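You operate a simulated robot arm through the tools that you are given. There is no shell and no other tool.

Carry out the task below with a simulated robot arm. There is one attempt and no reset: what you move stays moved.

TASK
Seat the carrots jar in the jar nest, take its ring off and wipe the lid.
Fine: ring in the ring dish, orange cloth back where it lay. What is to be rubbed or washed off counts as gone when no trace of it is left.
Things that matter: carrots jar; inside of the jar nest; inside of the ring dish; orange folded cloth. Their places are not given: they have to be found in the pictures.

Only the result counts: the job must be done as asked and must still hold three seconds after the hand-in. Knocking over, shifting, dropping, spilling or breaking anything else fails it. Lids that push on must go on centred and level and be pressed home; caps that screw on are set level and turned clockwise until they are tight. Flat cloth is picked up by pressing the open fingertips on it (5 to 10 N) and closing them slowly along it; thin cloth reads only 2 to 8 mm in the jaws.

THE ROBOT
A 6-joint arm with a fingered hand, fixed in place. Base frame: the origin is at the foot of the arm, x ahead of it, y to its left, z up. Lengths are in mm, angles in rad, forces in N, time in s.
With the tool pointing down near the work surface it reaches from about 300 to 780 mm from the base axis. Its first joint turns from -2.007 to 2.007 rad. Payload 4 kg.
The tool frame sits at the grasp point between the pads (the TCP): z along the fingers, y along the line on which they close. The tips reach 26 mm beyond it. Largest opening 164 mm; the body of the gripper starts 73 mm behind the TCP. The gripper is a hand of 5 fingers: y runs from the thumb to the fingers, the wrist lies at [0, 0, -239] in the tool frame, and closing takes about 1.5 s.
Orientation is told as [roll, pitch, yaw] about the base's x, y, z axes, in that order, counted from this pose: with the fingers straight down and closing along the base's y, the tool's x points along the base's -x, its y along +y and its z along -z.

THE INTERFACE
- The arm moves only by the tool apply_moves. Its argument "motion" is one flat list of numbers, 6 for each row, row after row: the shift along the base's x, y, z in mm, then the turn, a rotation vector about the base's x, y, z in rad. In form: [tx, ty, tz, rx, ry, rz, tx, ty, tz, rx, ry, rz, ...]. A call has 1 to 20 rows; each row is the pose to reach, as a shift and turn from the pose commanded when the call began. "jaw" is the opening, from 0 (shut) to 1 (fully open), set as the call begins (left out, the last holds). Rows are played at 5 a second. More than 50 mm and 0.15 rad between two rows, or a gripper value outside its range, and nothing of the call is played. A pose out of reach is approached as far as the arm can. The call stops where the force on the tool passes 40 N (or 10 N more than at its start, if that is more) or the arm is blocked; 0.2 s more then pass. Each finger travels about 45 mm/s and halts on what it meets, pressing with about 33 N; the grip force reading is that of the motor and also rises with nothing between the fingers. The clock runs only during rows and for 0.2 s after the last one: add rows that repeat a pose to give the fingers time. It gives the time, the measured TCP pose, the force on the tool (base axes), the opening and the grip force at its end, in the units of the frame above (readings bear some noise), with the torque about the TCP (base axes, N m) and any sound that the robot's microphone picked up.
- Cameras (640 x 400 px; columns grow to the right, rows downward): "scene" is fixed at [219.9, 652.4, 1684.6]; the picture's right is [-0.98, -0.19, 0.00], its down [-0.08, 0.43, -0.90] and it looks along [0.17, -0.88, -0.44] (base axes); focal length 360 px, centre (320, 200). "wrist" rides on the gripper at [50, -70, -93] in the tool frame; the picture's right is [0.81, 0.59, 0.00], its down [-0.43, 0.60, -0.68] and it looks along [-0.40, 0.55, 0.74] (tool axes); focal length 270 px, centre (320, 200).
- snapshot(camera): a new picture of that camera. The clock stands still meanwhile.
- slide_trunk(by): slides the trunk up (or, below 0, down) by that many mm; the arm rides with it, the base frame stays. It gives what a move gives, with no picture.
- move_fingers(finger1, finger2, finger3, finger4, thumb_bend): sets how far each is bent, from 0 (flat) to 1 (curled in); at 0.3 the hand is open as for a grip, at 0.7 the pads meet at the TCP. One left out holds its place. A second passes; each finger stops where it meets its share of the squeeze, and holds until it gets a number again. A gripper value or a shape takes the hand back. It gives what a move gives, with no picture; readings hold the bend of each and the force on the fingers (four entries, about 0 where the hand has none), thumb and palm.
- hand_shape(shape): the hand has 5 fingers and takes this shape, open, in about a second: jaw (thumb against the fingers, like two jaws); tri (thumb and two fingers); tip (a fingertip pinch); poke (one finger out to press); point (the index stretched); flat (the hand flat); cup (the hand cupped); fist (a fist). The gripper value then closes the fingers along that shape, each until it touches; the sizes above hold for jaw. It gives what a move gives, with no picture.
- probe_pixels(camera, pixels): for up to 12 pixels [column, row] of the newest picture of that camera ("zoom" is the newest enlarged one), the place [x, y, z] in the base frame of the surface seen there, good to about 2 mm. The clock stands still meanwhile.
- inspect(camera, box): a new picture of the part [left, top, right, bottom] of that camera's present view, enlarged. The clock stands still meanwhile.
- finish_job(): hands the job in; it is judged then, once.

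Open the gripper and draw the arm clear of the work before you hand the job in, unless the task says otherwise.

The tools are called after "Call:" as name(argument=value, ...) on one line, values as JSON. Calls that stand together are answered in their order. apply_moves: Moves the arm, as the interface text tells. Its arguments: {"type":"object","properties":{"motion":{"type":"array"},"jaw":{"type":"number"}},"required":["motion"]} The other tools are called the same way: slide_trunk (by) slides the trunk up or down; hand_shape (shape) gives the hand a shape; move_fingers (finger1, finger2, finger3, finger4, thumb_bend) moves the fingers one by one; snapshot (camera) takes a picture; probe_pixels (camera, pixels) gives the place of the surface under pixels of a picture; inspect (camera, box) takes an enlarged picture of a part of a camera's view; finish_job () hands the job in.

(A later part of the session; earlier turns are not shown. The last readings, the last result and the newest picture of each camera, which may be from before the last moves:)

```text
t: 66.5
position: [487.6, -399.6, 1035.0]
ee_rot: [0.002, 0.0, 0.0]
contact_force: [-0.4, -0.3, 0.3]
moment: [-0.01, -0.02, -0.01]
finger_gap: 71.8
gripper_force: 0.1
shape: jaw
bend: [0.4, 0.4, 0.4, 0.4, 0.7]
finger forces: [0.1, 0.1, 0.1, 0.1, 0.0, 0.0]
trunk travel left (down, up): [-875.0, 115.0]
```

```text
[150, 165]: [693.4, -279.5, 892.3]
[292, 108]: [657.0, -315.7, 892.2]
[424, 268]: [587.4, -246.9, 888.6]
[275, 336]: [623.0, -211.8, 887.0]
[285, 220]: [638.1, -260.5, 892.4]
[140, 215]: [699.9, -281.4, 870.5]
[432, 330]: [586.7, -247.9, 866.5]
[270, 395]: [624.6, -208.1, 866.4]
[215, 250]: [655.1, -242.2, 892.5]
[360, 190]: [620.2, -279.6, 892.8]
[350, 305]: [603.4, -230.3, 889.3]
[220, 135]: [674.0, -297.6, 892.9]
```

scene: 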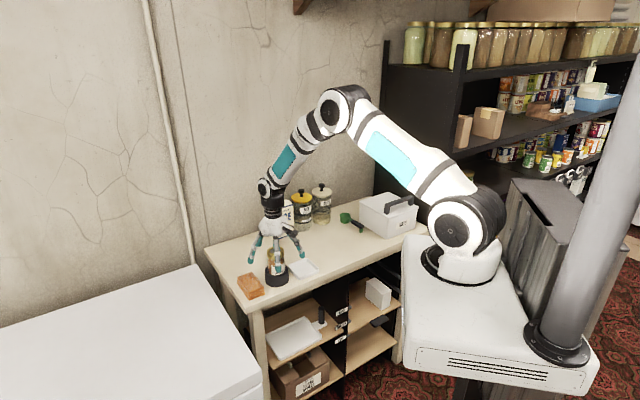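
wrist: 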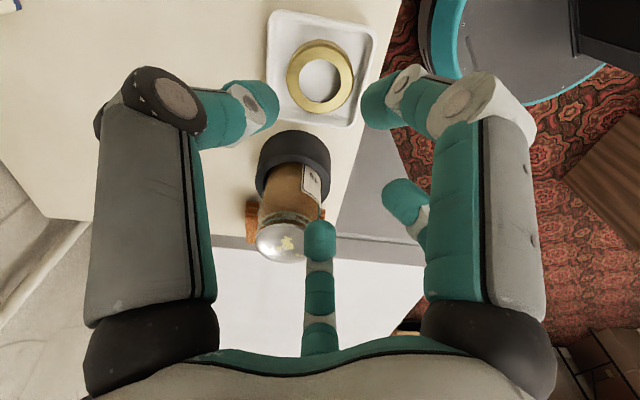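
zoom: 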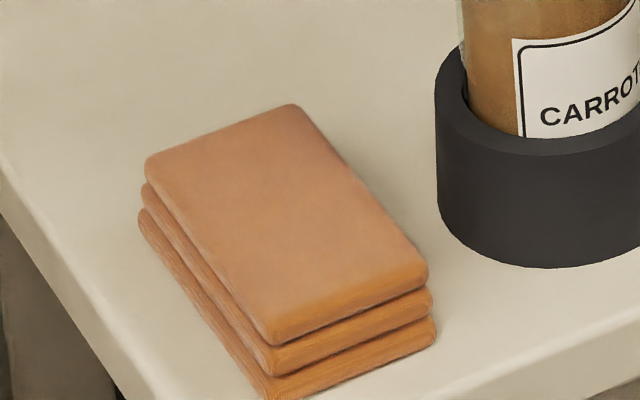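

The cloth stack is centred ≈(640,-263.5), ~52×100×32 mm, short axis at +45°. Before gripping it, I raise a bit and try the 'tri' shape to see how those fingers are arranged.

Call:
apply_moves(motion=[0, 0, 20, 0, 0, 0, 0, 0, 40, 0, 0, 0, 0, 0, 60, 0, 0, 0, 0, 0, 60, 0, 0, 0])

Call:
hand_shape(shape="tri")

Call:
inspect(camera="scene", box=[268, 170, 332, 240])

Call:
snapshot(camera="wrist")

```text
t: 67.5
position: [486.2, -399.0, 1096.5]
ee_rot: [0.0, -0.002, 0.001]
contact_force: [-0.8, 0.5, 0.2]
moment: [-0.01, 0.01, 0.01]
finger_gap: 71.8
gripper_force: 0.1
shape: jaw
bend: [0.4, 0.4, 0.4, 0.4, 0.7]
finger forces: [0.1, 0.0, 0.0, 0.0, 0.0, 0.0]
trunk travel left (down, up): [-875.0, 115.0]
```

```text
t: 68.3
position: [486.3, -399.1, 1096.9]
ee_rot: [0.003, -0.002, 0.004]
contact_force: [-0.9, -0.8, -0.2]
moment: [0.01, -0.01, -0.04]
finger_gap: 163.9
gripper_force: 0.2
shape: tri
bend: [0.14, 0.3, 0.3, 0.14, 0.3]
finger forces: [0.0, 0.0, 0.2, 0.1, 0.0, 0.0]
trunk travel left (down, up): [-875.0, 115.0]
```

```text
5.71 times, centred on (300, 205) of scene
```

zoom: 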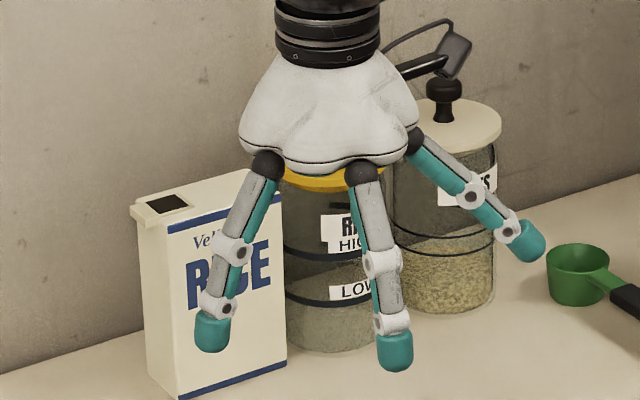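

```text
taken
```

wrist: 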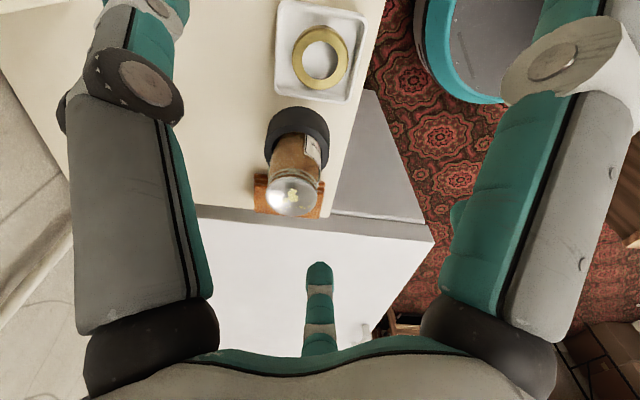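

In 'tri', fingers 1 and 4 splay out (bend 0.14) while 2, 3 and thumb stay. To map finger numbers to positions, I bend finger 1 only and look.

Call:
move_fingers(finger1=0.7)

Call:
inspect(camera="scene", box=[268, 170, 332, 240])

Call:
snapshot(camera="wrist")

```text
t: 69.3
position: [486.2, -401.1, 1096.9]
ee_rot: [0.003, -0.002, 0.003]
contact_force: [0.4, 1.4, 0.1]
moment: [0.0, 0.04, -0.01]
finger_gap: 72.5
gripper_force: 0.0
shape: fingers
bend: [0.7, 0.3, 0.3, 0.14, 0.3]
finger forces: [0.1, 0.0, 0.0, 0.0, 0.0, 0.1]
trunk travel left (down, up): [-875.0, 115.0]
```

```text
5.71 times, centred on (300, 205) of scene
```

zoom: 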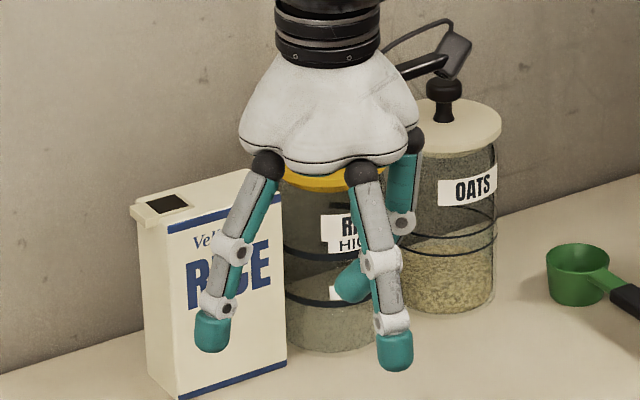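

```text
taken
```

wrist: 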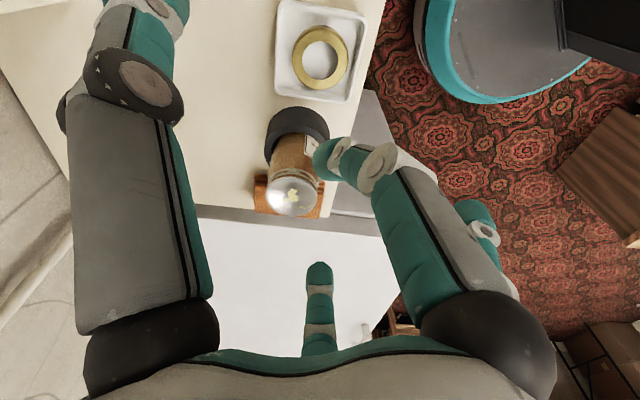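

Finger 1 is the one at 198° (right in the scene view). Now the same test with finger 4, re-opening finger 1.

Call:
move_fingers(finger1=0.14, finger4=0.7)

Call:
inspect(camera="scene", box=[268, 170, 332, 240])

Call:
snapshot(camera="wrist")

```text
t: 70.3
position: [486.2, -400.7, 1097.4]
ee_rot: [0.001, -0.002, 0.001]
contact_force: [-0.1, -0.6, 0.4]
moment: [0.02, -0.02, 0.0]
finger_gap: 103.5
gripper_force: 0.1
shape: fingers
bend: [0.14, 0.3, 0.3, 0.7, 0.3]
finger forces: [0.1, 0.1, 0.1, 0.0, 0.1, 0.0]
trunk travel left (down, up): [-875.0, 115.0]
```

```text
5.71 times, centred on (300, 205) of scene
```

zoom: 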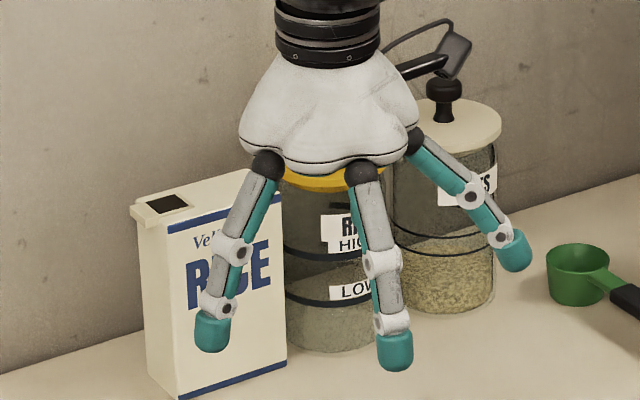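

```text
taken
```

wrist: 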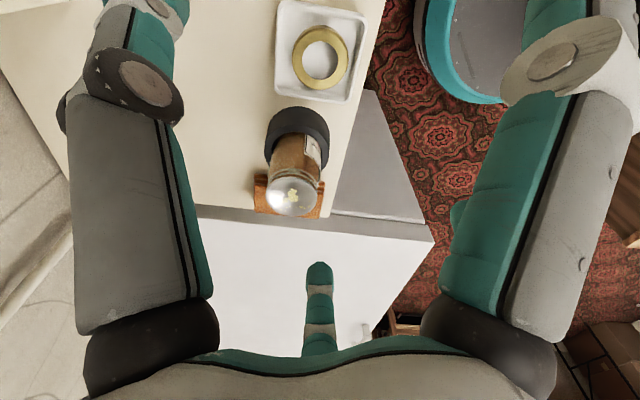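

Finger 4's position doesn't show in the pictures, but forces suggest it exists at the remaining slot, so I treat the hand as a symmetric 5-finger claw. I return to the jaw shape and carry it over the cloth at (640,-264), yaw -0.157, so that no finger points at the nest.

Call:
hand_shape(shape="jaw")

Call:
apply_moves(motion=[8, 7, 0, 0, 0, 0, 24, 21, 0, 0, 0, -0.02, 42, 37, 0, 0, 0, -0.04, 60, 53, 0, 0, 0, -0.06, 78, 69, 0, 0, 0, -0.08, 96, 85, 0, 0, 0, -0.1, 114, 101, 0, 0, 0, -0.12, 130, 115, 0, 0, 0, -0.14, 144, 127.5, 0, 0, 0, -0.157, 153.5, 136, 0, 0, 0, -0.157, 153.5, 136, 0, 0, 0, -0.157], jaw=0.85)

Call:
inspect(camera="scene", box=[215, 215, 305, 305])

Call:
snapshot(camera="wrist")

```text
t: 71.2
position: [486.2, -400.1, 1097.6]
ee_rot: [0.003, -0.002, 0.002]
contact_force: [0.5, -0.8, 0.3]
moment: [-0.02, 0.02, -0.01]
finger_gap: 163.9
gripper_force: 0.0
shape: jaw
bend: [0.3, 0.3, 0.3, 0.3, 0.3]
finger forces: [0.0, 0.0, 0.0, 0.1, 0.0, 0.1]
trunk travel left (down, up): [-875.0, 115.0]
```

```text
t: 73.7
position: [639.9, -263.4, 1096.7]
ee_rot: [0.003, -0.003, -0.154]
contact_force: [-0.3, 0.4, 0.1]
moment: [-0.03, -0.03, 0.02]
finger_gap: 139.6
gripper_force: 0.0
shape: jaw
bend: [0.26, 0.26, 0.26, 0.26, 0.42]
finger forces: [0.1, 0.0, 0.0, 0.1, 0.0, 0.0]
trunk travel left (down, up): [-875.0, 115.0]
```

```text
4.44 times, centred on (260, 260) of scene
```

zoom: 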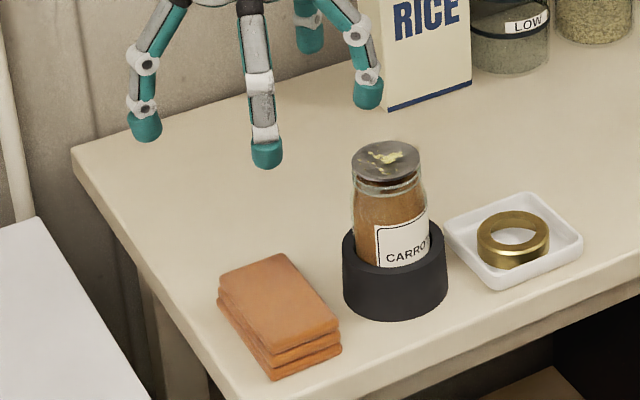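

```text
taken
```

wrist: 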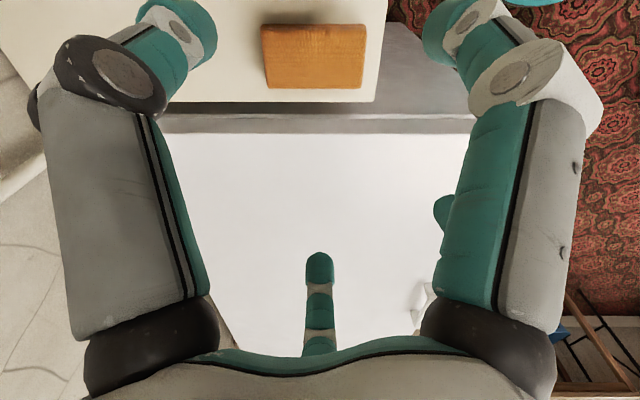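

The hand is above the cloth (visible at wrist (315,55)). I probe the white freezer/table edges near the cloth for finger clearance, and the cloth corners again.

Call:
probe_pixels(camera="zoom", pixels=[[30, 240], [60, 350], [100, 180], [160, 290], [215, 385], [80, 150], [222, 277], [283, 256], [338, 318], [270, 350]])

Call:
probe_pixels(camera="wrist", pixels=[[264, 27], [364, 27], [362, 88], [268, 88], [315, 55], [300, 160], [300, 125], [200, 102]])

```text
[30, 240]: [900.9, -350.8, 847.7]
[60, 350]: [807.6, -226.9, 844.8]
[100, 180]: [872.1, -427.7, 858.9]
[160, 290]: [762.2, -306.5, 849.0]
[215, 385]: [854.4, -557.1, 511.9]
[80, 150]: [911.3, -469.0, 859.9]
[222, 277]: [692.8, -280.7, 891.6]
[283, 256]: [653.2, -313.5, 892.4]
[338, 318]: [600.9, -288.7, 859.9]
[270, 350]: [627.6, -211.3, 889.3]
```

```text
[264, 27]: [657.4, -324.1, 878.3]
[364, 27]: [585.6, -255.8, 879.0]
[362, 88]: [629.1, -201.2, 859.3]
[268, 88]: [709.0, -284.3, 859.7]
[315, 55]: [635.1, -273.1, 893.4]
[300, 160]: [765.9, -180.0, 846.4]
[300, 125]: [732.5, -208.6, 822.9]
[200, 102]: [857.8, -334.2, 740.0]
```

Freezer top (z≈846) is lower than the table, so no obstacle. I descend to TCP≈935 (tips ≈909, above the cloth) and look.

Call:
apply_moves(motion=[0, 0, -25, 0, 0, 0, 0, 0, -50, 0, 0, 0, 0, 0, -75, 0, 0, 0, 0, 0, -100, 0, 0, 0, 0, 0, -125, 0, 0, 0, 0, 0, -145, 0, 0, 0, 0, 0, -162, 0, 0, 0, 0, 0, -162, 0, 0, 0])

Call:
inspect(camera="scene", box=[222, 245, 292, 310])

Call:
snapshot(camera="wrist")

```text
t: 75.5
position: [639.9, -262.7, 933.7]
ee_rot: [-0.001, -0.001, -0.156]
contact_force: [-0.2, -0.3, 0.8]
moment: [0.01, 0.01, -0.03]
finger_gap: 139.6
gripper_force: 0.0
shape: jaw
bend: [0.26, 0.26, 0.26, 0.26, 0.42]
finger forces: [0.1, 0.0, 0.0, 0.0, 0.1, 0.0]
trunk travel left (down, up): [-875.0, 115.0]
```

```text
6.15 times, centred on (257, 278) of scene
```

zoom: 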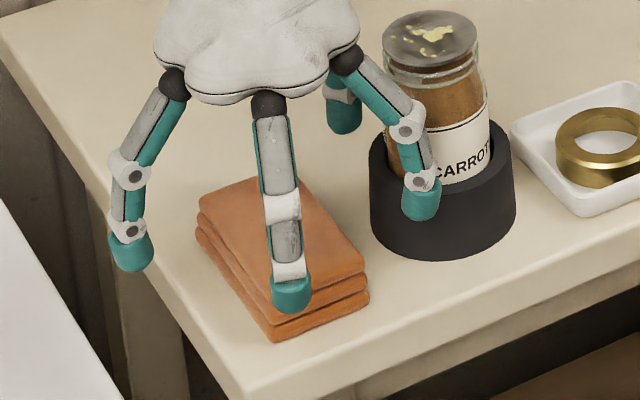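

```text
taken
```

wrist: 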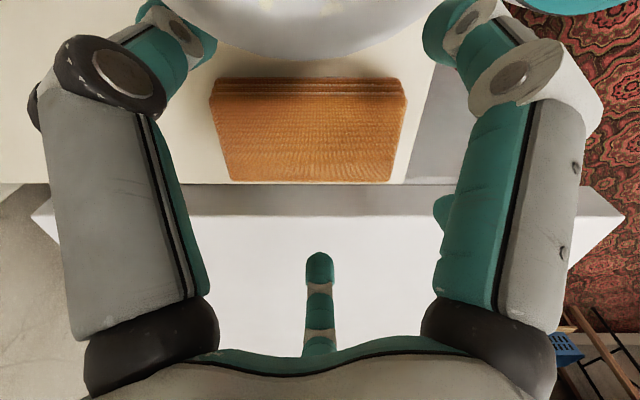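

Fingers straddle the cloth; the right finger clears the nest by ~8 mm. I descend to TCP≈896 (tips ≈10 mm above the table).

Call:
apply_moves(motion=[0, 0, -8, 0, 0, 0, 0, 0, -16, 0, 0, 0, 0, 0, -24, 0, 0, 0, 0, 0, -31, 0, 0, 0, 0, 0, -38, 0, 0, 0, 0, 0, -38, 0, 0, 0])

Call:
inspect(camera="scene", box=[222, 250, 292, 310])

Call:
snapshot(camera="wrist")

```text
t: 76.8
position: [640.7, -262.7, 896.2]
ee_rot: [0.001, -0.002, -0.154]
contact_force: [1.0, 1.0, -0.6]
moment: [0.0, 0.0, 0.01]
finger_gap: 139.5
gripper_force: 0.0
shape: jaw
bend: [0.26, 0.26, 0.26, 0.26, 0.42]
finger forces: [0.0, 0.0, 0.0, 0.1, 0.0, 0.1]
trunk travel left (down, up): [-875.0, 115.0]
```

```text
6.67 times, centred on (257, 280) of scene
```

zoom: 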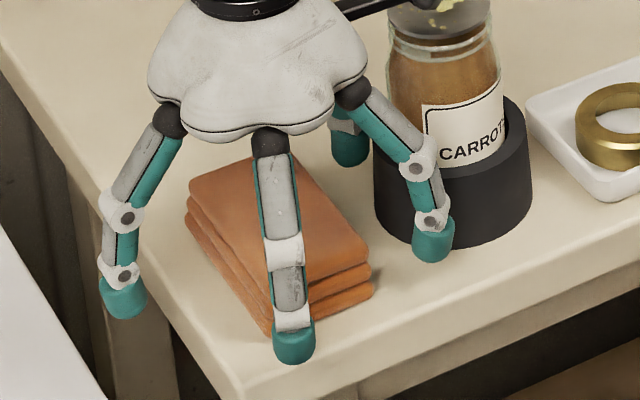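

```text
taken
```

wrist: 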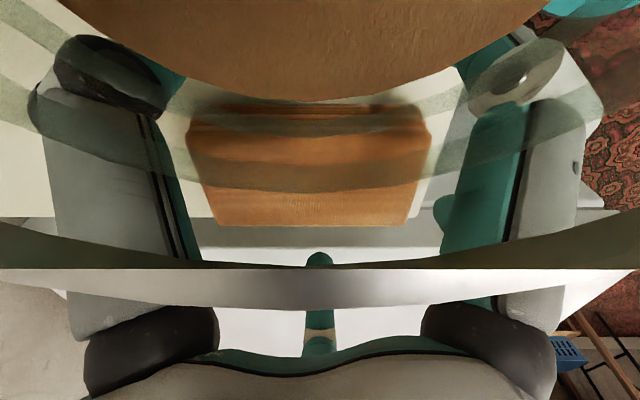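

The wrist picture shows the camera boom right at the jar lid (the camera sits over the jar at this yaw). No force yet, but I back straight up immediately and check the lid.

Call:
apply_moves(motion=[0, 0, 7, 0, 0, 0, 0, 0, 14, 0, 0, 0, 0, 0, 22, 0, 0, 0, 0, 0, 32, 0, 0, 0, 0, 0, 45, 0, 0, 0, 0, 0, 65, 0, 0, 0, 0, 0, 90, 0, 0, 0, 0, 0, 115, 0, 0, 0, 0, 0, 115, 0, 0, 0])

Call:
inspect(camera="scene", box=[225, 235, 315, 305])

Call:
inspect(camera="scene", box=[262, 240, 292, 264])

```text
t: 78.8
position: [640.8, -262.9, 1009.4]
ee_rot: [0.001, -0.001, -0.155]
contact_force: [0.3, 0.5, -0.6]
moment: [0.0, -0.04, -0.03]
finger_gap: 139.7
gripper_force: 0.1
shape: jaw
bend: [0.26, 0.26, 0.26, 0.26, 0.42]
finger forces: [0.0, 0.0, 0.0, 0.1, 0.0, 0.1]
trunk travel left (down, up): [-875.0, 115.0]
```

```text
5.71 times, centred on (270, 270) of scene
```

zoom: 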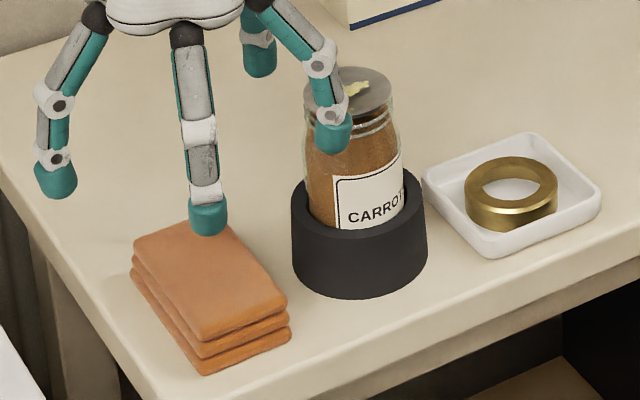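

```text
16.00 times, centred on (277, 252) of scene
```

zoom: 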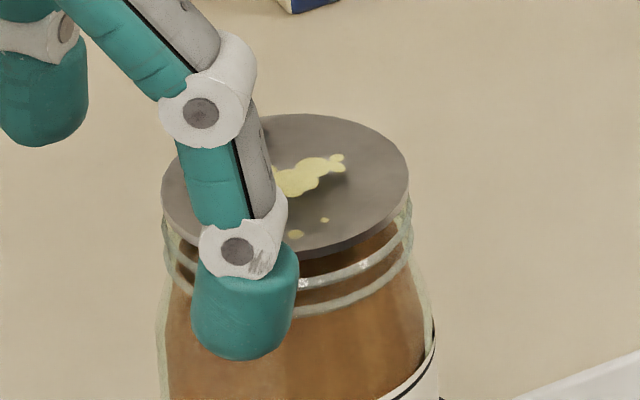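

The lid and jar are unmoved. I raise 60 mm further, then rotate to yaw -1.414 (camera boom pointing away from the jar, finger pattern the same).

Call:
apply_moves(motion=[0, 0, 20, 0, 0, 0, 0, 0, 40, 0, 0, 0, 0, 0, 60, 0, 0, 0, 0, 0, 60, 0, 0, -0.13, 0, 0, 60, 0, 0, -0.27, 0, 0, 60, 0, 0, -0.41, 0, 0, 60, 0, 0, -0.55, 0, 0, 60, 0, 0, -0.69, 0, 0, 60, 0, 0, -0.83, 0, 0, 60, 0, 0, -0.97, 0, 0, 60, 0, 0, -1.11, 0, 0, 60, 0, 0, -1.2, 0, 0, 60, 0, 0, -1.257, 0, 0, 60, 0, 0, -1.257])

Call:
inspect(camera="scene", box=[215, 215, 305, 305])

Call:
snapshot(camera="wrist")

```text
t: 81.8
position: [639.2, -262.9, 1072.1]
ee_rot: [0.0, -0.002, -1.414]
contact_force: [0.2, -0.2, 0.4]
moment: [0.03, 0.0, -0.02]
finger_gap: 139.5
gripper_force: 0.1
shape: jaw
bend: [0.26, 0.26, 0.26, 0.26, 0.42]
finger forces: [0.0, 0.0, 0.0, 0.0, 0.1, 0.0]
trunk travel left (down, up): [-875.0, 115.0]
```

```text
4.44 times, centred on (260, 260) of scene
```

zoom: 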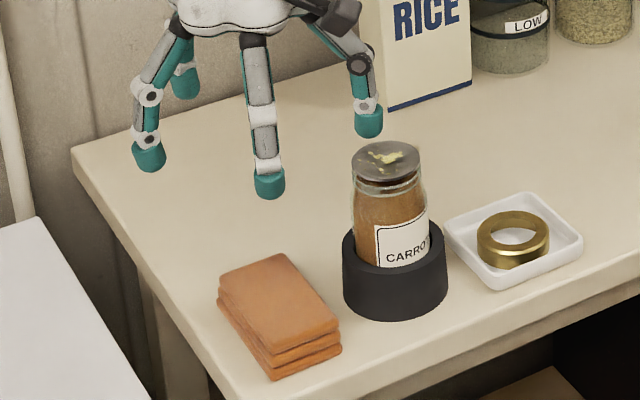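

```text
taken
```

wrist: 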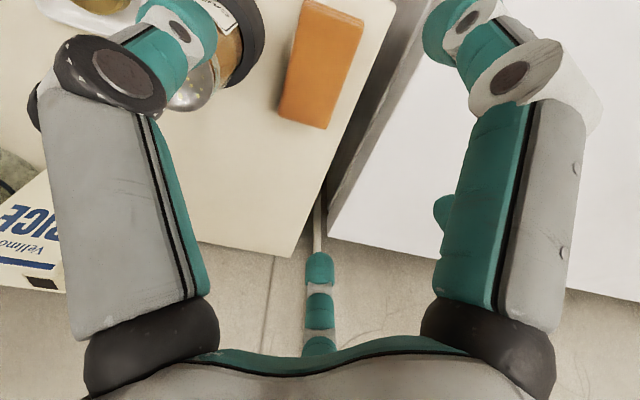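

Clear now: the boom points away from the jar. I descend over the cloth again, to TCP≈896.

Call:
apply_moves(motion=[0, 0, -25, 0, 0, 0, 0, 0, -50, 0, 0, 0, 0, 0, -75, 0, 0, 0, 0, 0, -100, 0, 0, 0, 0, 0, -120, 0, 0, 0, 0, 0, -135, 0, 0, 0, 0, 0, -145, 0, 0, 0, 0, 0, -155, 0, 0, 0, 0, 0, -165, 0, 0, 0, 0, 0, -175, 0, 0, 0, 0, 0, -175, 0, 0, 0])

Call:
inspect(camera="scene", box=[222, 250, 292, 310])

Call:
snapshot(camera="wrist")

```text
t: 84.2
position: [641.1, -264.3, 895.7]
ee_rot: [0.002, -0.003, -1.411]
contact_force: [-0.7, 0.4, 0.1]
moment: [0.01, 0.01, 0.02]
finger_gap: 139.7
gripper_force: 0.0
shape: jaw
bend: [0.26, 0.26, 0.26, 0.26, 0.42]
finger forces: [0.1, 0.1, 0.0, 0.0, 0.1, 0.0]
trunk travel left (down, up): [-875.0, 115.0]
```

```text
6.67 times, centred on (257, 280) of scene
```

zoom: 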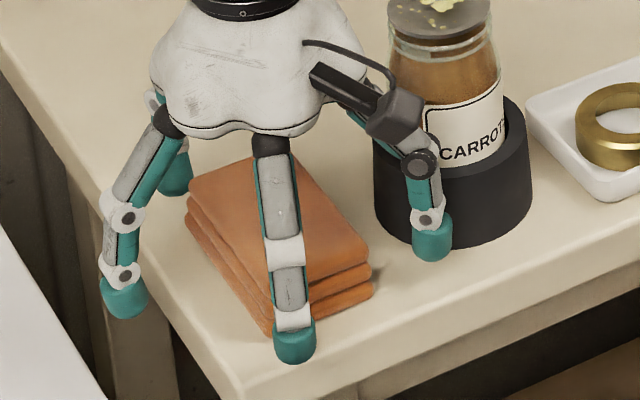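

```text
taken
```

wrist: 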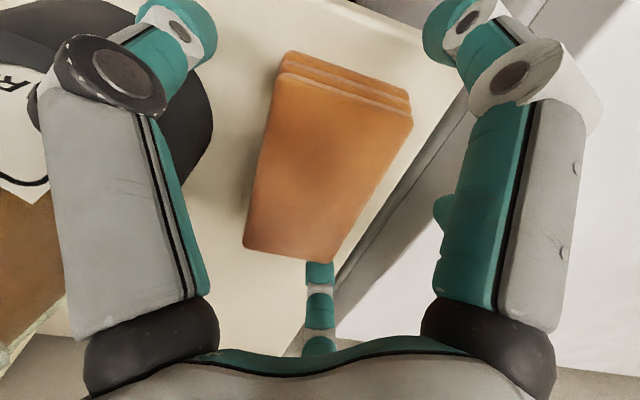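

In the wrist view the pad's top centre (≈(316,194)) coincides with the TCP projection (≈(321,195)). I close the hand onto the cloth stack.

Call:
apply_moves(motion=[0, 0, 0, 0, 0, 0, 0, 0, 0, 0, 0, 0, 0, 0, 0, 0, 0, 0, 0, 0, 0, 0, 0, 0, 0, 0, 0, 0, 0, 0, 0, 0, 0, 0, 0, 0, 0, 0, 0, 0, 0, 0, 0, 0, 0, 0, 0, 0, 0, 0, 0, 0, 0, 0, 0, 0, 0, 0, 0, 0], jaw=0)

Call:
inspect(camera="scene", box=[222, 250, 292, 310])

Call:
snapshot(camera="wrist")

```text
t: 86.5
position: [640.1, -263.5, 896.5]
ee_rot: [0.001, -0.003, -1.411]
contact_force: [-0.3, -0.2, 1.1]
moment: [0.0, -0.02, 0.01]
finger_gap: 71.6
gripper_force: 33.2
shape: jaw
bend: [0.31, 0.43, 0.31, 0.45, 0.7]
finger forces: [28.5, 31.4, 28.4, 24.0, 25.6, 0.1]
trunk travel left (down, up): [-875.0, 115.0]
```

```text
6.67 times, centred on (257, 280) of scene
```

zoom: 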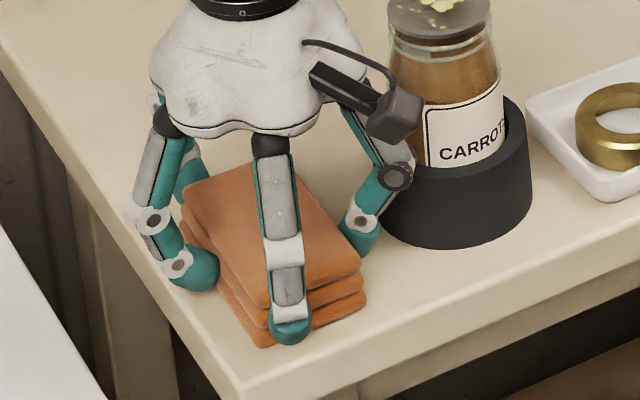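

```text
taken
```

wrist: 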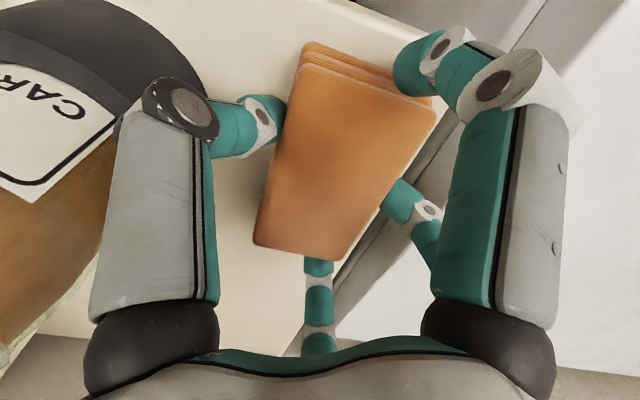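

All five fingers hold the cloth (24–31 N each); it shifted only ~3–4 mm. I lift slowly 20 mm and check it comes along as one piece.

Call:
apply_moves(motion=[0, 0, 3, 0, 0, 0, 0, 0, 6, 0, 0, 0, 0, 0, 10, 0, 0, 0, 0, 0, 15, 0, 0, 0, 0, 0, 20, 0, 0, 0, 0, 0, 20, 0, 0, 0])

Call:
inspect(camera="scene", box=[222, 245, 292, 305])

Call:
snapshot(camera="wrist")

```text
t: 87.8
position: [640.3, -264.4, 915.1]
ee_rot: [0.001, -0.001, -1.412]
contact_force: [-0.1, -0.3, -1.6]
moment: [-0.01, 0.05, 0.0]
finger_gap: 71.9
gripper_force: 33.0
shape: jaw
bend: [0.31, 0.43, 0.31, 0.45, 0.7]
finger forces: [28.5, 31.4, 28.5, 24.0, 25.6, 0.0]
trunk travel left (down, up): [-875.0, 115.0]
```

```text
6.67 times, centred on (257, 275) of scene
```

zoom: 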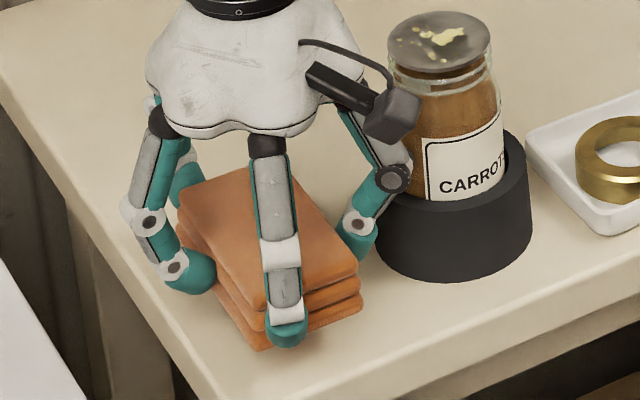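

```text
taken
```

wrist: 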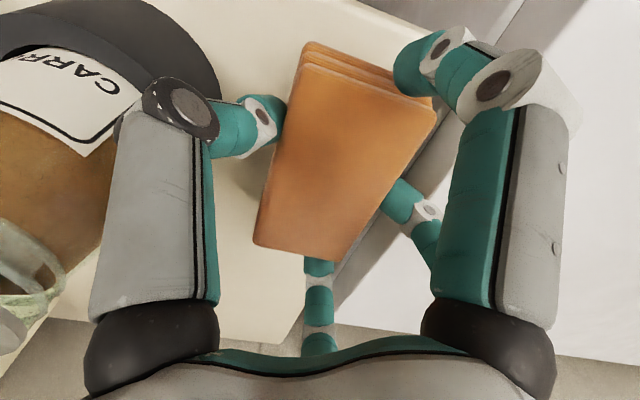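

The cloth lifts as one piece (~1.6 N). I raise it to TCP≈1076, well above the jar top (982).

Call:
apply_moves(motion=[0, 0, 20, 0, 0, 0, 0, 0, 40, 0, 0, 0, 0, 0, 65, 0, 0, 0, 0, 0, 90, 0, 0, 0, 0, 0, 115, 0, 0, 0, 0, 0, 140, 0, 0, 0, 0, 0, 160, 0, 0, 0, 0, 0, 160, 0, 0, 0])

Call:
inspect(camera="scene", box=[222, 205, 292, 265])

Call:
inspect(camera="scene", box=[262, 240, 292, 264])

```text
t: 89.7
position: [639.5, -263.7, 1077.1]
ee_rot: [-0.001, -0.002, -1.412]
contact_force: [-0.1, 1.0, -1.0]
moment: [-0.01, 0.06, 0.01]
finger_gap: 71.6
gripper_force: 33.4
shape: jaw
bend: [0.31, 0.43, 0.31, 0.45, 0.7]
finger forces: [28.6, 31.4, 28.3, 24.0, 25.6, 0.0]
trunk travel left (down, up): [-875.0, 115.0]
```

```text
6.67 times, centred on (257, 235) of scene
```

zoom: 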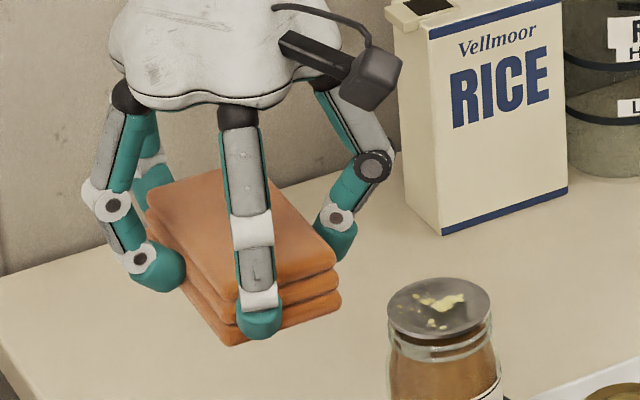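

```text
16.00 times, centred on (277, 252) of scene
```

zoom: 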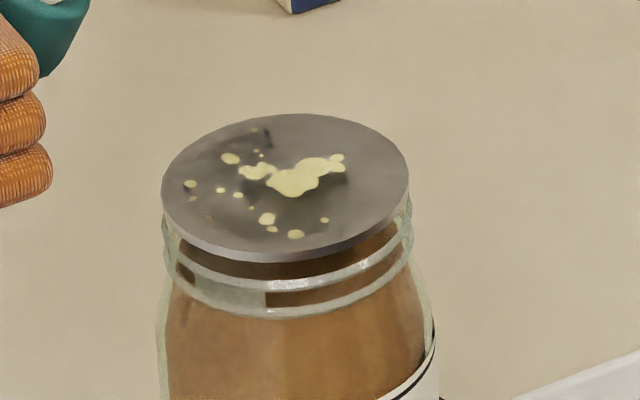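

I probe the disc's edge, centre height and the outermost spots on this zoom to plan the wiping strokes.

Call:
probe_pixels(camera="zoom", pixels=[[166, 185], [404, 180], [287, 117], [285, 242], [285, 185], [190, 184], [210, 217], [340, 158], [296, 234], [256, 130], [325, 220], [195, 199]])

```text
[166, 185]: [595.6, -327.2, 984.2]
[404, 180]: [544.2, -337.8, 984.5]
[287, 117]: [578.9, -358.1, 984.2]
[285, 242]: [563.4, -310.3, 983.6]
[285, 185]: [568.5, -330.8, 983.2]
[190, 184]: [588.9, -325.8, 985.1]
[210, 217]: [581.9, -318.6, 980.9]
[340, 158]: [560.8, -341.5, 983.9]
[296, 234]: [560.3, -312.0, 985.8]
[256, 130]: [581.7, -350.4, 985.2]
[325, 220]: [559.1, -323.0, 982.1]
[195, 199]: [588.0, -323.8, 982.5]
```

Disc centre ≈(570,-333), top z≈984, spots within ~22 mm of it. I move the cloth over the disc at TCP z≈1076, then lower to ≈1030 (pad bottom ~10 mm above the lid).

Call:
apply_moves(motion=[-8, -8, 0, 0, 0, 0, -22, -22, 0, 0, 0, 0, -38, -38, 0, 0, 0, 0, -54, -53, 0, 0, 0, 0, -66, -65, 0, 0, 0, 0, -70, -69, 0, 0, 0, 0, -70, -69, -15, 0, 0, 0, -70, -69, -30, 0, 0, 0, -70, -69, -40, 0, 0, 0, -70, -69, -46, 0, 0, 0, -70, -69, -46, 0, 0, 0])

Call:
inspect(camera="scene", box=[244, 225, 308, 280])

Call:
snapshot(camera="wrist")

```text
t: 92.0
position: [569.8, -333.2, 1029.8]
ee_rot: [0.0, -0.002, -1.413]
contact_force: [0.0, 0.0, -1.8]
moment: [0.02, 0.02, 0.0]
finger_gap: 71.7
gripper_force: 33.1
shape: jaw
bend: [0.31, 0.43, 0.31, 0.45, 0.7]
finger forces: [28.6, 31.5, 28.3, 24.0, 25.5, 0.0]
trunk travel left (down, up): [-875.0, 115.0]
```

```text
7.27 times, centred on (276, 252) of scene
```

zoom: 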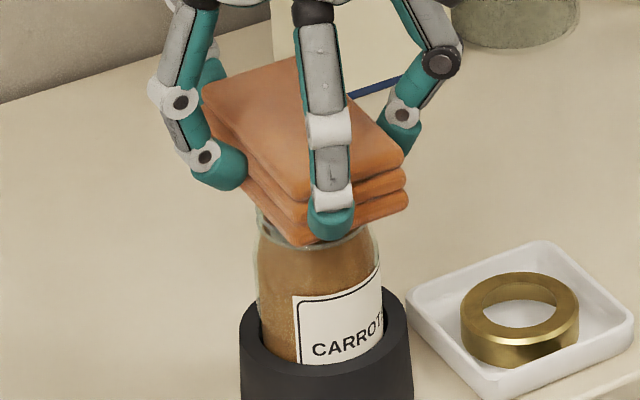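

```text
taken
```

wrist: 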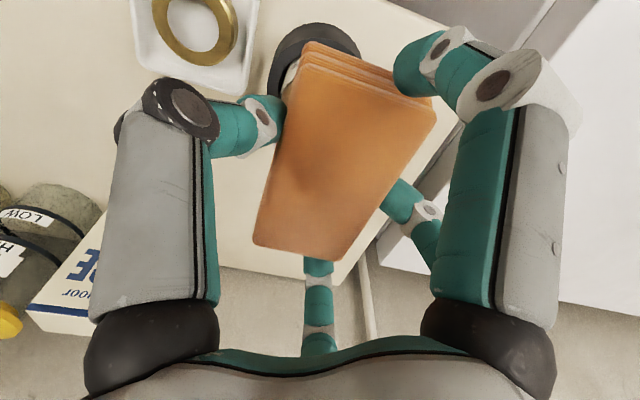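

The pad hovers over the lid. I lower in 1 mm rows toward contact (expected ≈10 mm down).

Call:
apply_moves(motion=[0, 0, -2, 0, 0, 0, 0, 0, -4, 0, 0, 0, 0, 0, -6, 0, 0, 0, 0, 0, -7, 0, 0, 0, 0, 0, -8, 0, 0, 0, 0, 0, -8, 0, 0, 0])

```text
t: 93.5
position: [569.5, -334.0, 1023.5]
ee_rot: [0.002, -0.001, -1.411]
contact_force: [0.6, -0.5, -0.6]
moment: [0.01, 0.02, 0.03]
finger_gap: 71.7
gripper_force: 33.2
shape: jaw
bend: [0.31, 0.43, 0.31, 0.45, 0.7]
finger forces: [28.7, 31.5, 28.4, 24.0, 25.5, 0.0]
trunk travel left (down, up): [-875.0, 115.0]
```

No contact yet (force -0.6 with noise). I continue in 0.7 mm rows.

Call:
apply_moves(motion=[0, 0, -0.7, 0, 0, 0, 0, 0, -1.4, 0, 0, 0, 0, 0, -1.4, 0, 0, 0])

```text
t: 94.2
position: [571.3, -333.3, 1021.8]
ee_rot: [-0.001, -0.001, -1.412]
contact_force: [0.0, 0.2, -0.3]
moment: [-0.03, 0.0, 0.0]
finger_gap: 71.7
gripper_force: 32.5
shape: jaw
bend: [0.31, 0.43, 0.31, 0.45, 0.7]
finger forces: [28.7, 31.3, 28.4, 24.0, 25.5, 0.0]
trunk travel left (down, up): [-875.0, 115.0]
```

Call:
apply_moves(motion=[0, 0, -0.5, 0, 0, 0, 0, 0, -1.0, 0, 0, 0, 0, 0, -1.0, 0, 0, 0, 0, 0, -1.0, 0, 0, 0])

```text
t: 95.2
position: [570.3, -332.3, 1019.8]
ee_rot: [0.002, -0.003, -1.412]
contact_force: [-0.1, 0.6, 1.7]
moment: [0.02, -0.01, -0.02]
finger_gap: 71.8
gripper_force: 32.8
shape: jaw
bend: [0.31, 0.43, 0.31, 0.45, 0.7]
finger forces: [28.8, 31.7, 28.5, 24.0, 25.5, 0.0]
trunk travel left (down, up): [-875.0, 115.0]
```

Contact: force went from -1.6 to +1.7 N. I press 0.4 mm more and make a gentle ±6 mm test rub, then lift and inspect the lid.

Call:
apply_moves(motion=[0, 0, -0.4, 0, 0, 0, 3, 3, -0.4, 0, 0, 0, 4, 4, -0.4, 0, 0, 0, 0, 4, -0.4, 0, 0, 0, -3, 3, -0.4, 0, 0, 0, -4, 0, -0.4, 0, 0, 0, -4, -4, -0.4, 0, 0, 0, 0, -4, -0.4, 0, 0, 0, 4, -4, -0.4, 0, 0, 0, 4, 0, -0.4, 0, 0, 0, 0, 0, -0.4, 0, 0, 0, 0, 0, -0.4, 0, 0, 0])

Call:
apply_moves(motion=[0, 0, 2, 0, 0, 0, 0, 0, 15, 0, 0, 0, 0, 0, 40, 0, 0, 0, 0, 0, 65, 0, 0, 0, 0, 0, 65, 0, 0, 0])

Call:
inspect(camera="scene", box=[262, 240, 292, 264])

```text
t: 97.8
position: [570.5, -332.3, 1019.2]
ee_rot: [-0.001, -0.002, -1.412]
contact_force: [2.1, -1.5, 5.1]
moment: [0.07, -0.15, -0.08]
finger_gap: 71.1
gripper_force: 33.0
shape: jaw
bend: [0.31, 0.43, 0.31, 0.45, 0.7]
finger forces: [28.9, 32.6, 30.3, 24.2, 25.5, 0.0]
trunk travel left (down, up): [-875.0, 115.0]
```

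```text
t: 99.0
position: [569.7, -332.4, 1084.8]
ee_rot: [0.002, -0.002, -1.412]
contact_force: [0.9, 0.2, -1.6]
moment: [-0.02, 0.03, 0.0]
finger_gap: 71.3
gripper_force: 33.2
shape: jaw
bend: [0.31, 0.43, 0.31, 0.45, 0.7]
finger forces: [29.7, 32.3, 29.4, 24.1, 26.0, 0.0]
trunk travel left (down, up): [-875.0, 115.0]
```

```text
16.00 times, centred on (277, 252) of scene
```

zoom: 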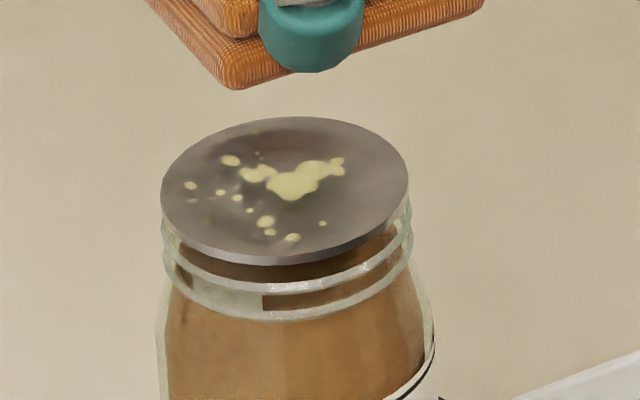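

The disc hasn't moved, but the smear is mostly still there; only faint specks vanished. I go back down, press a bit harder (~8 N), and rub with longer strokes.

Call:
apply_moves(motion=[0, 0, -25, 0, 0, 0, 0, 0, -50, 0, 0, 0, 0, 0, -60, 0, 0, 0, 0, 0, -63, 0, 0, 0, 0, 0, -64.5, 0, 0, 0, 0, 0, -65.3, 0, 0, 0, 0, 0, -65.8, 0, 0, 0, 0, 0, -65.8, 0, 0, 0])

```text
t: 100.8
position: [569.1, -332.4, 1019.3]
ee_rot: [0.003, -0.002, -1.412]
contact_force: [-0.7, -1.3, 4.1]
moment: [0.11, -0.02, 0.0]
finger_gap: 71.3
gripper_force: 33.4
shape: jaw
bend: [0.31, 0.43, 0.31, 0.45, 0.7]
finger forces: [29.7, 32.3, 28.8, 24.2, 26.4, 0.0]
trunk travel left (down, up): [-875.0, 115.0]
```

Contact force +4 N. I press 0.5 mm more and rub in a zigzag of ±15 mm along and ±8 mm across the pad's long axis.

Call:
apply_moves(motion=[0, 0, -0.5, 0, 0, 0, -5.66, 5.66, -0.5, 0, 0, 0, -10.6, 10.6, -0.5, 0, 0, 0, -2.83, 8.49, -0.5, 0, 0, 0, 2.83, 2.83, -0.5, 0, 0, 0, 8.49, -2.83, -0.5, 0, 0, 0, 13.4, -7.78, -0.5, 0, 0, 0, 11.3, 0, -0.5, 0, 0, 0, 5.66, 5.66, -0.5, 0, 0, 0, 0, 11.3, -0.5, 0, 0, 0, -4.95, 16.3, -0.5, 0, 0, 0, -5.66, 5.66, -0.5, 0, 0, 0, -2.83, -2.83, -0.5, 0, 0, 0, 2.83, -8.49, -0.5, 0, 0, 0, 7.78, -13.4, -0.5, 0, 0, 0, 0, -11.3, -0.5, 0, 0, 0, -5.66, -5.66, -0.5, 0, 0, 0, -11.3, 0, -0.5, 0, 0, 0, -16.3, 4.95, -0.5, 0, 0, 0, -3.54, 3.54, -0.5, 0, 0, 0])

Call:
inspect(camera="scene", box=[244, 225, 308, 280])

```text
t: 105.0
position: [565.8, -329.7, 1019.0]
ee_rot: [-0.001, -0.002, -1.412]
contact_force: [-6.4, -0.9, 19.0]
moment: [0.22, 0.17, 0.09]
finger_gap: 70.7
gripper_force: 33.4
shape: jaw
bend: [0.31, 0.43, 0.31, 0.45, 0.7]
finger forces: [32.7, 33.1, 29.3, 25.4, 30.2, 0.0]
trunk travel left (down, up): [-875.0, 115.0]
```

```text
7.27 times, centred on (276, 252) of scene
```

zoom: 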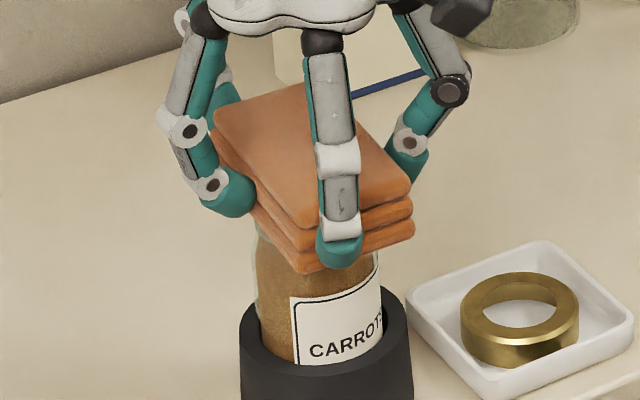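

Pressing reached ~19 N here. I lift straight up and inspect the lid.

Call:
apply_moves(motion=[-3.54, 3.54, 2, 0, 0, 0, -3.54, 3.54, 15, 0, 0, 0, -3.54, 3.54, 40, 0, 0, 0, -3.54, 3.54, 66.3, 0, 0, 0, 0, 0, 66.3, 0, 0, 0])

Call:
inspect(camera="scene", box=[262, 240, 292, 264])

Call:
snapshot(camera="wrist")

```text
t: 106.2
position: [566.8, -331.1, 1086.2]
ee_rot: [0.002, -0.003, -1.413]
contact_force: [-0.5, -0.3, -1.1]
moment: [0.02, 0.0, -0.02]
finger_gap: 70.5
gripper_force: 32.8
shape: jaw
bend: [0.31, 0.43, 0.31, 0.45, 0.7]
finger forces: [31.4, 33.8, 30.7, 24.4, 26.7, 0.0]
trunk travel left (down, up): [-875.0, 115.0]
```

```text
16.00 times, centred on (277, 252) of scene
```

zoom: 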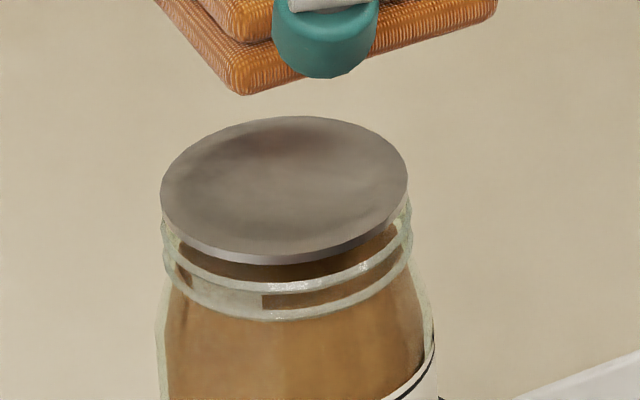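

```text
taken
```

wrist: 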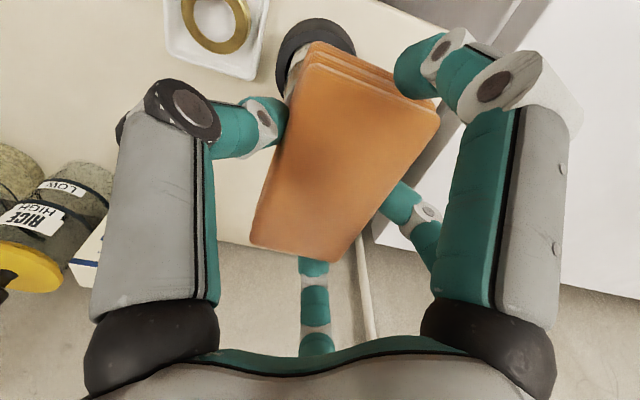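

The lid looks clean. I carry the cloth back over its original spot (shift (73.5,65.5)) and check the lid unobstructed.

Call:
apply_moves(motion=[8, 7, 0, 0, 0, 0, 22, 19.5, 0, 0, 0, 0, 38, 34, 0, 0, 0, 0, 54, 48, 0, 0, 0, 0, 66, 59, 0, 0, 0, 0, 73.5, 65.5, 0, 0, 0, 0, 73.5, 65.5, 0, 0, 0, 0])

Call:
inspect(camera="scene", box=[262, 240, 292, 264])

Call:
inspect(camera="scene", box=[222, 205, 292, 265])

```text
t: 107.8
position: [638.8, -263.7, 1083.5]
ee_rot: [-0.001, -0.001, -1.413]
contact_force: [1.2, -0.6, -1.2]
moment: [0.01, 0.01, -0.02]
finger_gap: 70.3
gripper_force: 33.3
shape: jaw
bend: [0.31, 0.43, 0.31, 0.45, 0.7]
finger forces: [31.2, 33.9, 30.7, 24.3, 26.7, 0.1]
trunk travel left (down, up): [-875.0, 115.0]
```

```text
16.00 times, centred on (277, 252) of scene
```

zoom: 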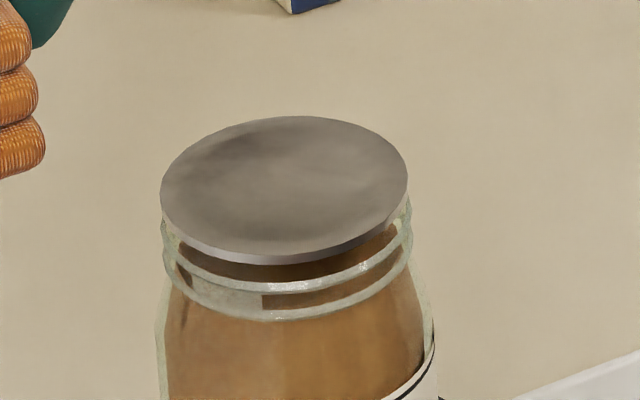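

```text
6.67 times, centred on (257, 235) of scene
```

zoom: 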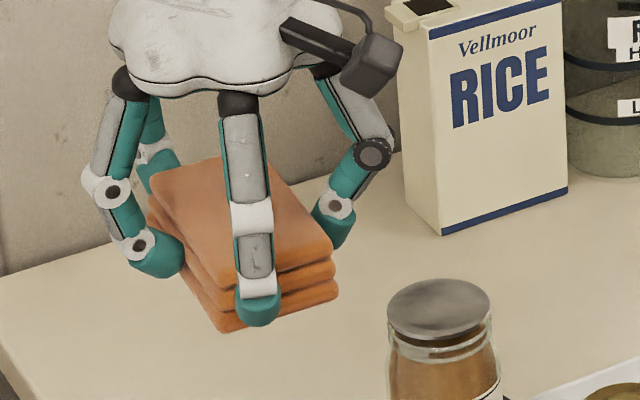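

The lid shows no yellow spots in the scene zoom. I take a wrist view to cross-check the lid from another angle before putting the cloth down.

Call:
snapshot(camera="wrist")

```text
taken
```

wrist: 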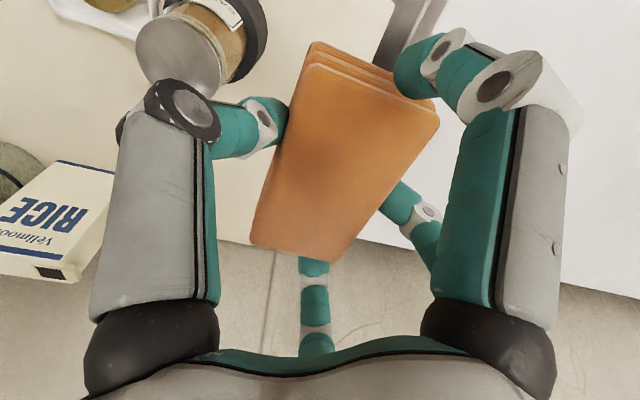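

Call:
inspect(camera="wrist", box=[125, 0, 245, 100])

```text
4.00 times, centred on (185, 50) of wrist
```

zoom: 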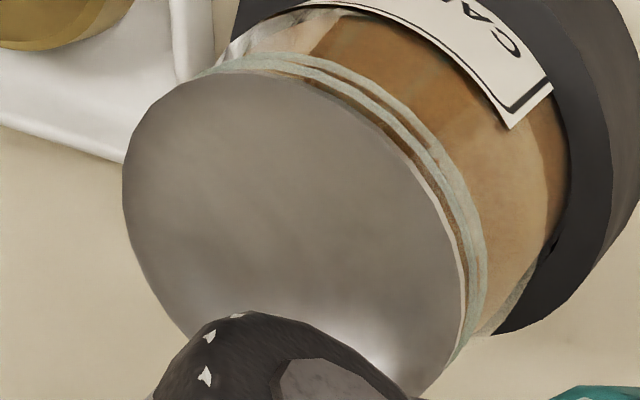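

The lid is clean in this view as well. To put the cloth back exactly, I zoom on the held pad and probe its top edges to see how it sits relative to the TCP.

Call:
inspect(camera="scene", box=[234, 220, 276, 258])

```text
10.53 times, centred on (255, 239) of scene
```

zoom: 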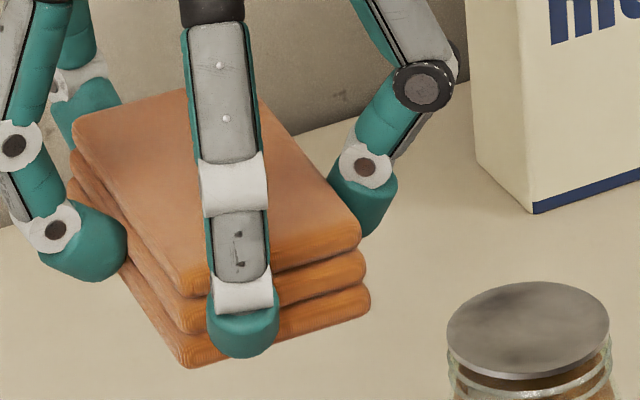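

Call:
probe_pixels(camera="zoom", pixels=[[78, 122], [80, 130], [185, 92], [270, 112], [310, 160], [355, 222], [352, 232], [190, 292], [150, 235], [110, 180], [135, 105], [300, 255]])

```text
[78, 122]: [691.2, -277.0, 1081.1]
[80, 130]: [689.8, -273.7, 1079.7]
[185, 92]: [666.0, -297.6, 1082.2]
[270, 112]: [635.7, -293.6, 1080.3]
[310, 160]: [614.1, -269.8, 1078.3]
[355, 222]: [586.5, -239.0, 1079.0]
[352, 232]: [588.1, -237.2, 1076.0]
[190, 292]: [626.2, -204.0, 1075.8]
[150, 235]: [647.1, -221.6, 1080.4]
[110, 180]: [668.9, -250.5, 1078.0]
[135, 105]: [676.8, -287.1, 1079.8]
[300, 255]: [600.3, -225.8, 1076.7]
```

The pad has rotated about -3° (edge angle ≈132.4° vs 135.3° originally) in the grip. I lower it to ~4 mm above the table with a +0.055 rad yaw correction.

Call:
apply_moves(motion=[0, 0, -25, 0, 0, 0.01, 0, 0, -50, 0, 0, 0.02, 0, 0, -75, 0, 0, 0.03, 0, 0, -100, 0, 0, 0.04, 0, 0, -125, 0, 0, 0.055, 0, 0, -145, 0, 0, 0.055, 0, 0, -160, 0, 0, 0.055, 0, 0, -172, 0, 0, 0.055, 0, 0, -180, 0, 0, 0.055, 0, 0, -184, 0, 0, 0.055, 0, 0, -184, 0, 0, 0.055])

Call:
inspect(camera="scene", box=[236, 262, 272, 300])

```text
t: 110.2
position: [640.4, -265.1, 900.6]
ee_rot: [0.002, -0.001, -1.358]
contact_force: [0.7, 0.5, 0.8]
moment: [0.0, 0.02, 0.04]
finger_gap: 70.7
gripper_force: 32.9
shape: jaw
bend: [0.31, 0.43, 0.31, 0.45, 0.7]
finger forces: [31.3, 33.9, 30.4, 24.4, 26.5, 0.0]
trunk travel left (down, up): [-875.0, 115.0]
```

```text
10.53 times, centred on (254, 281) of scene
```

zoom: 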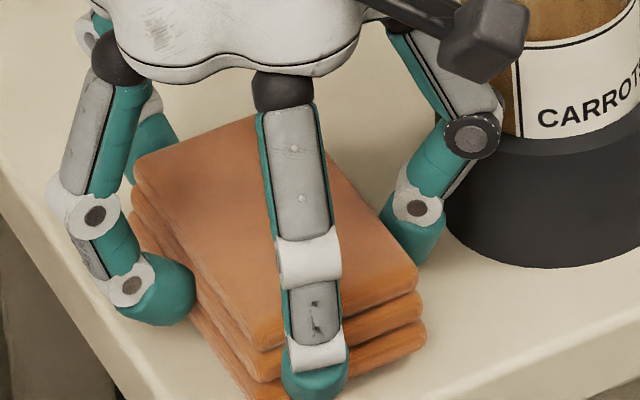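

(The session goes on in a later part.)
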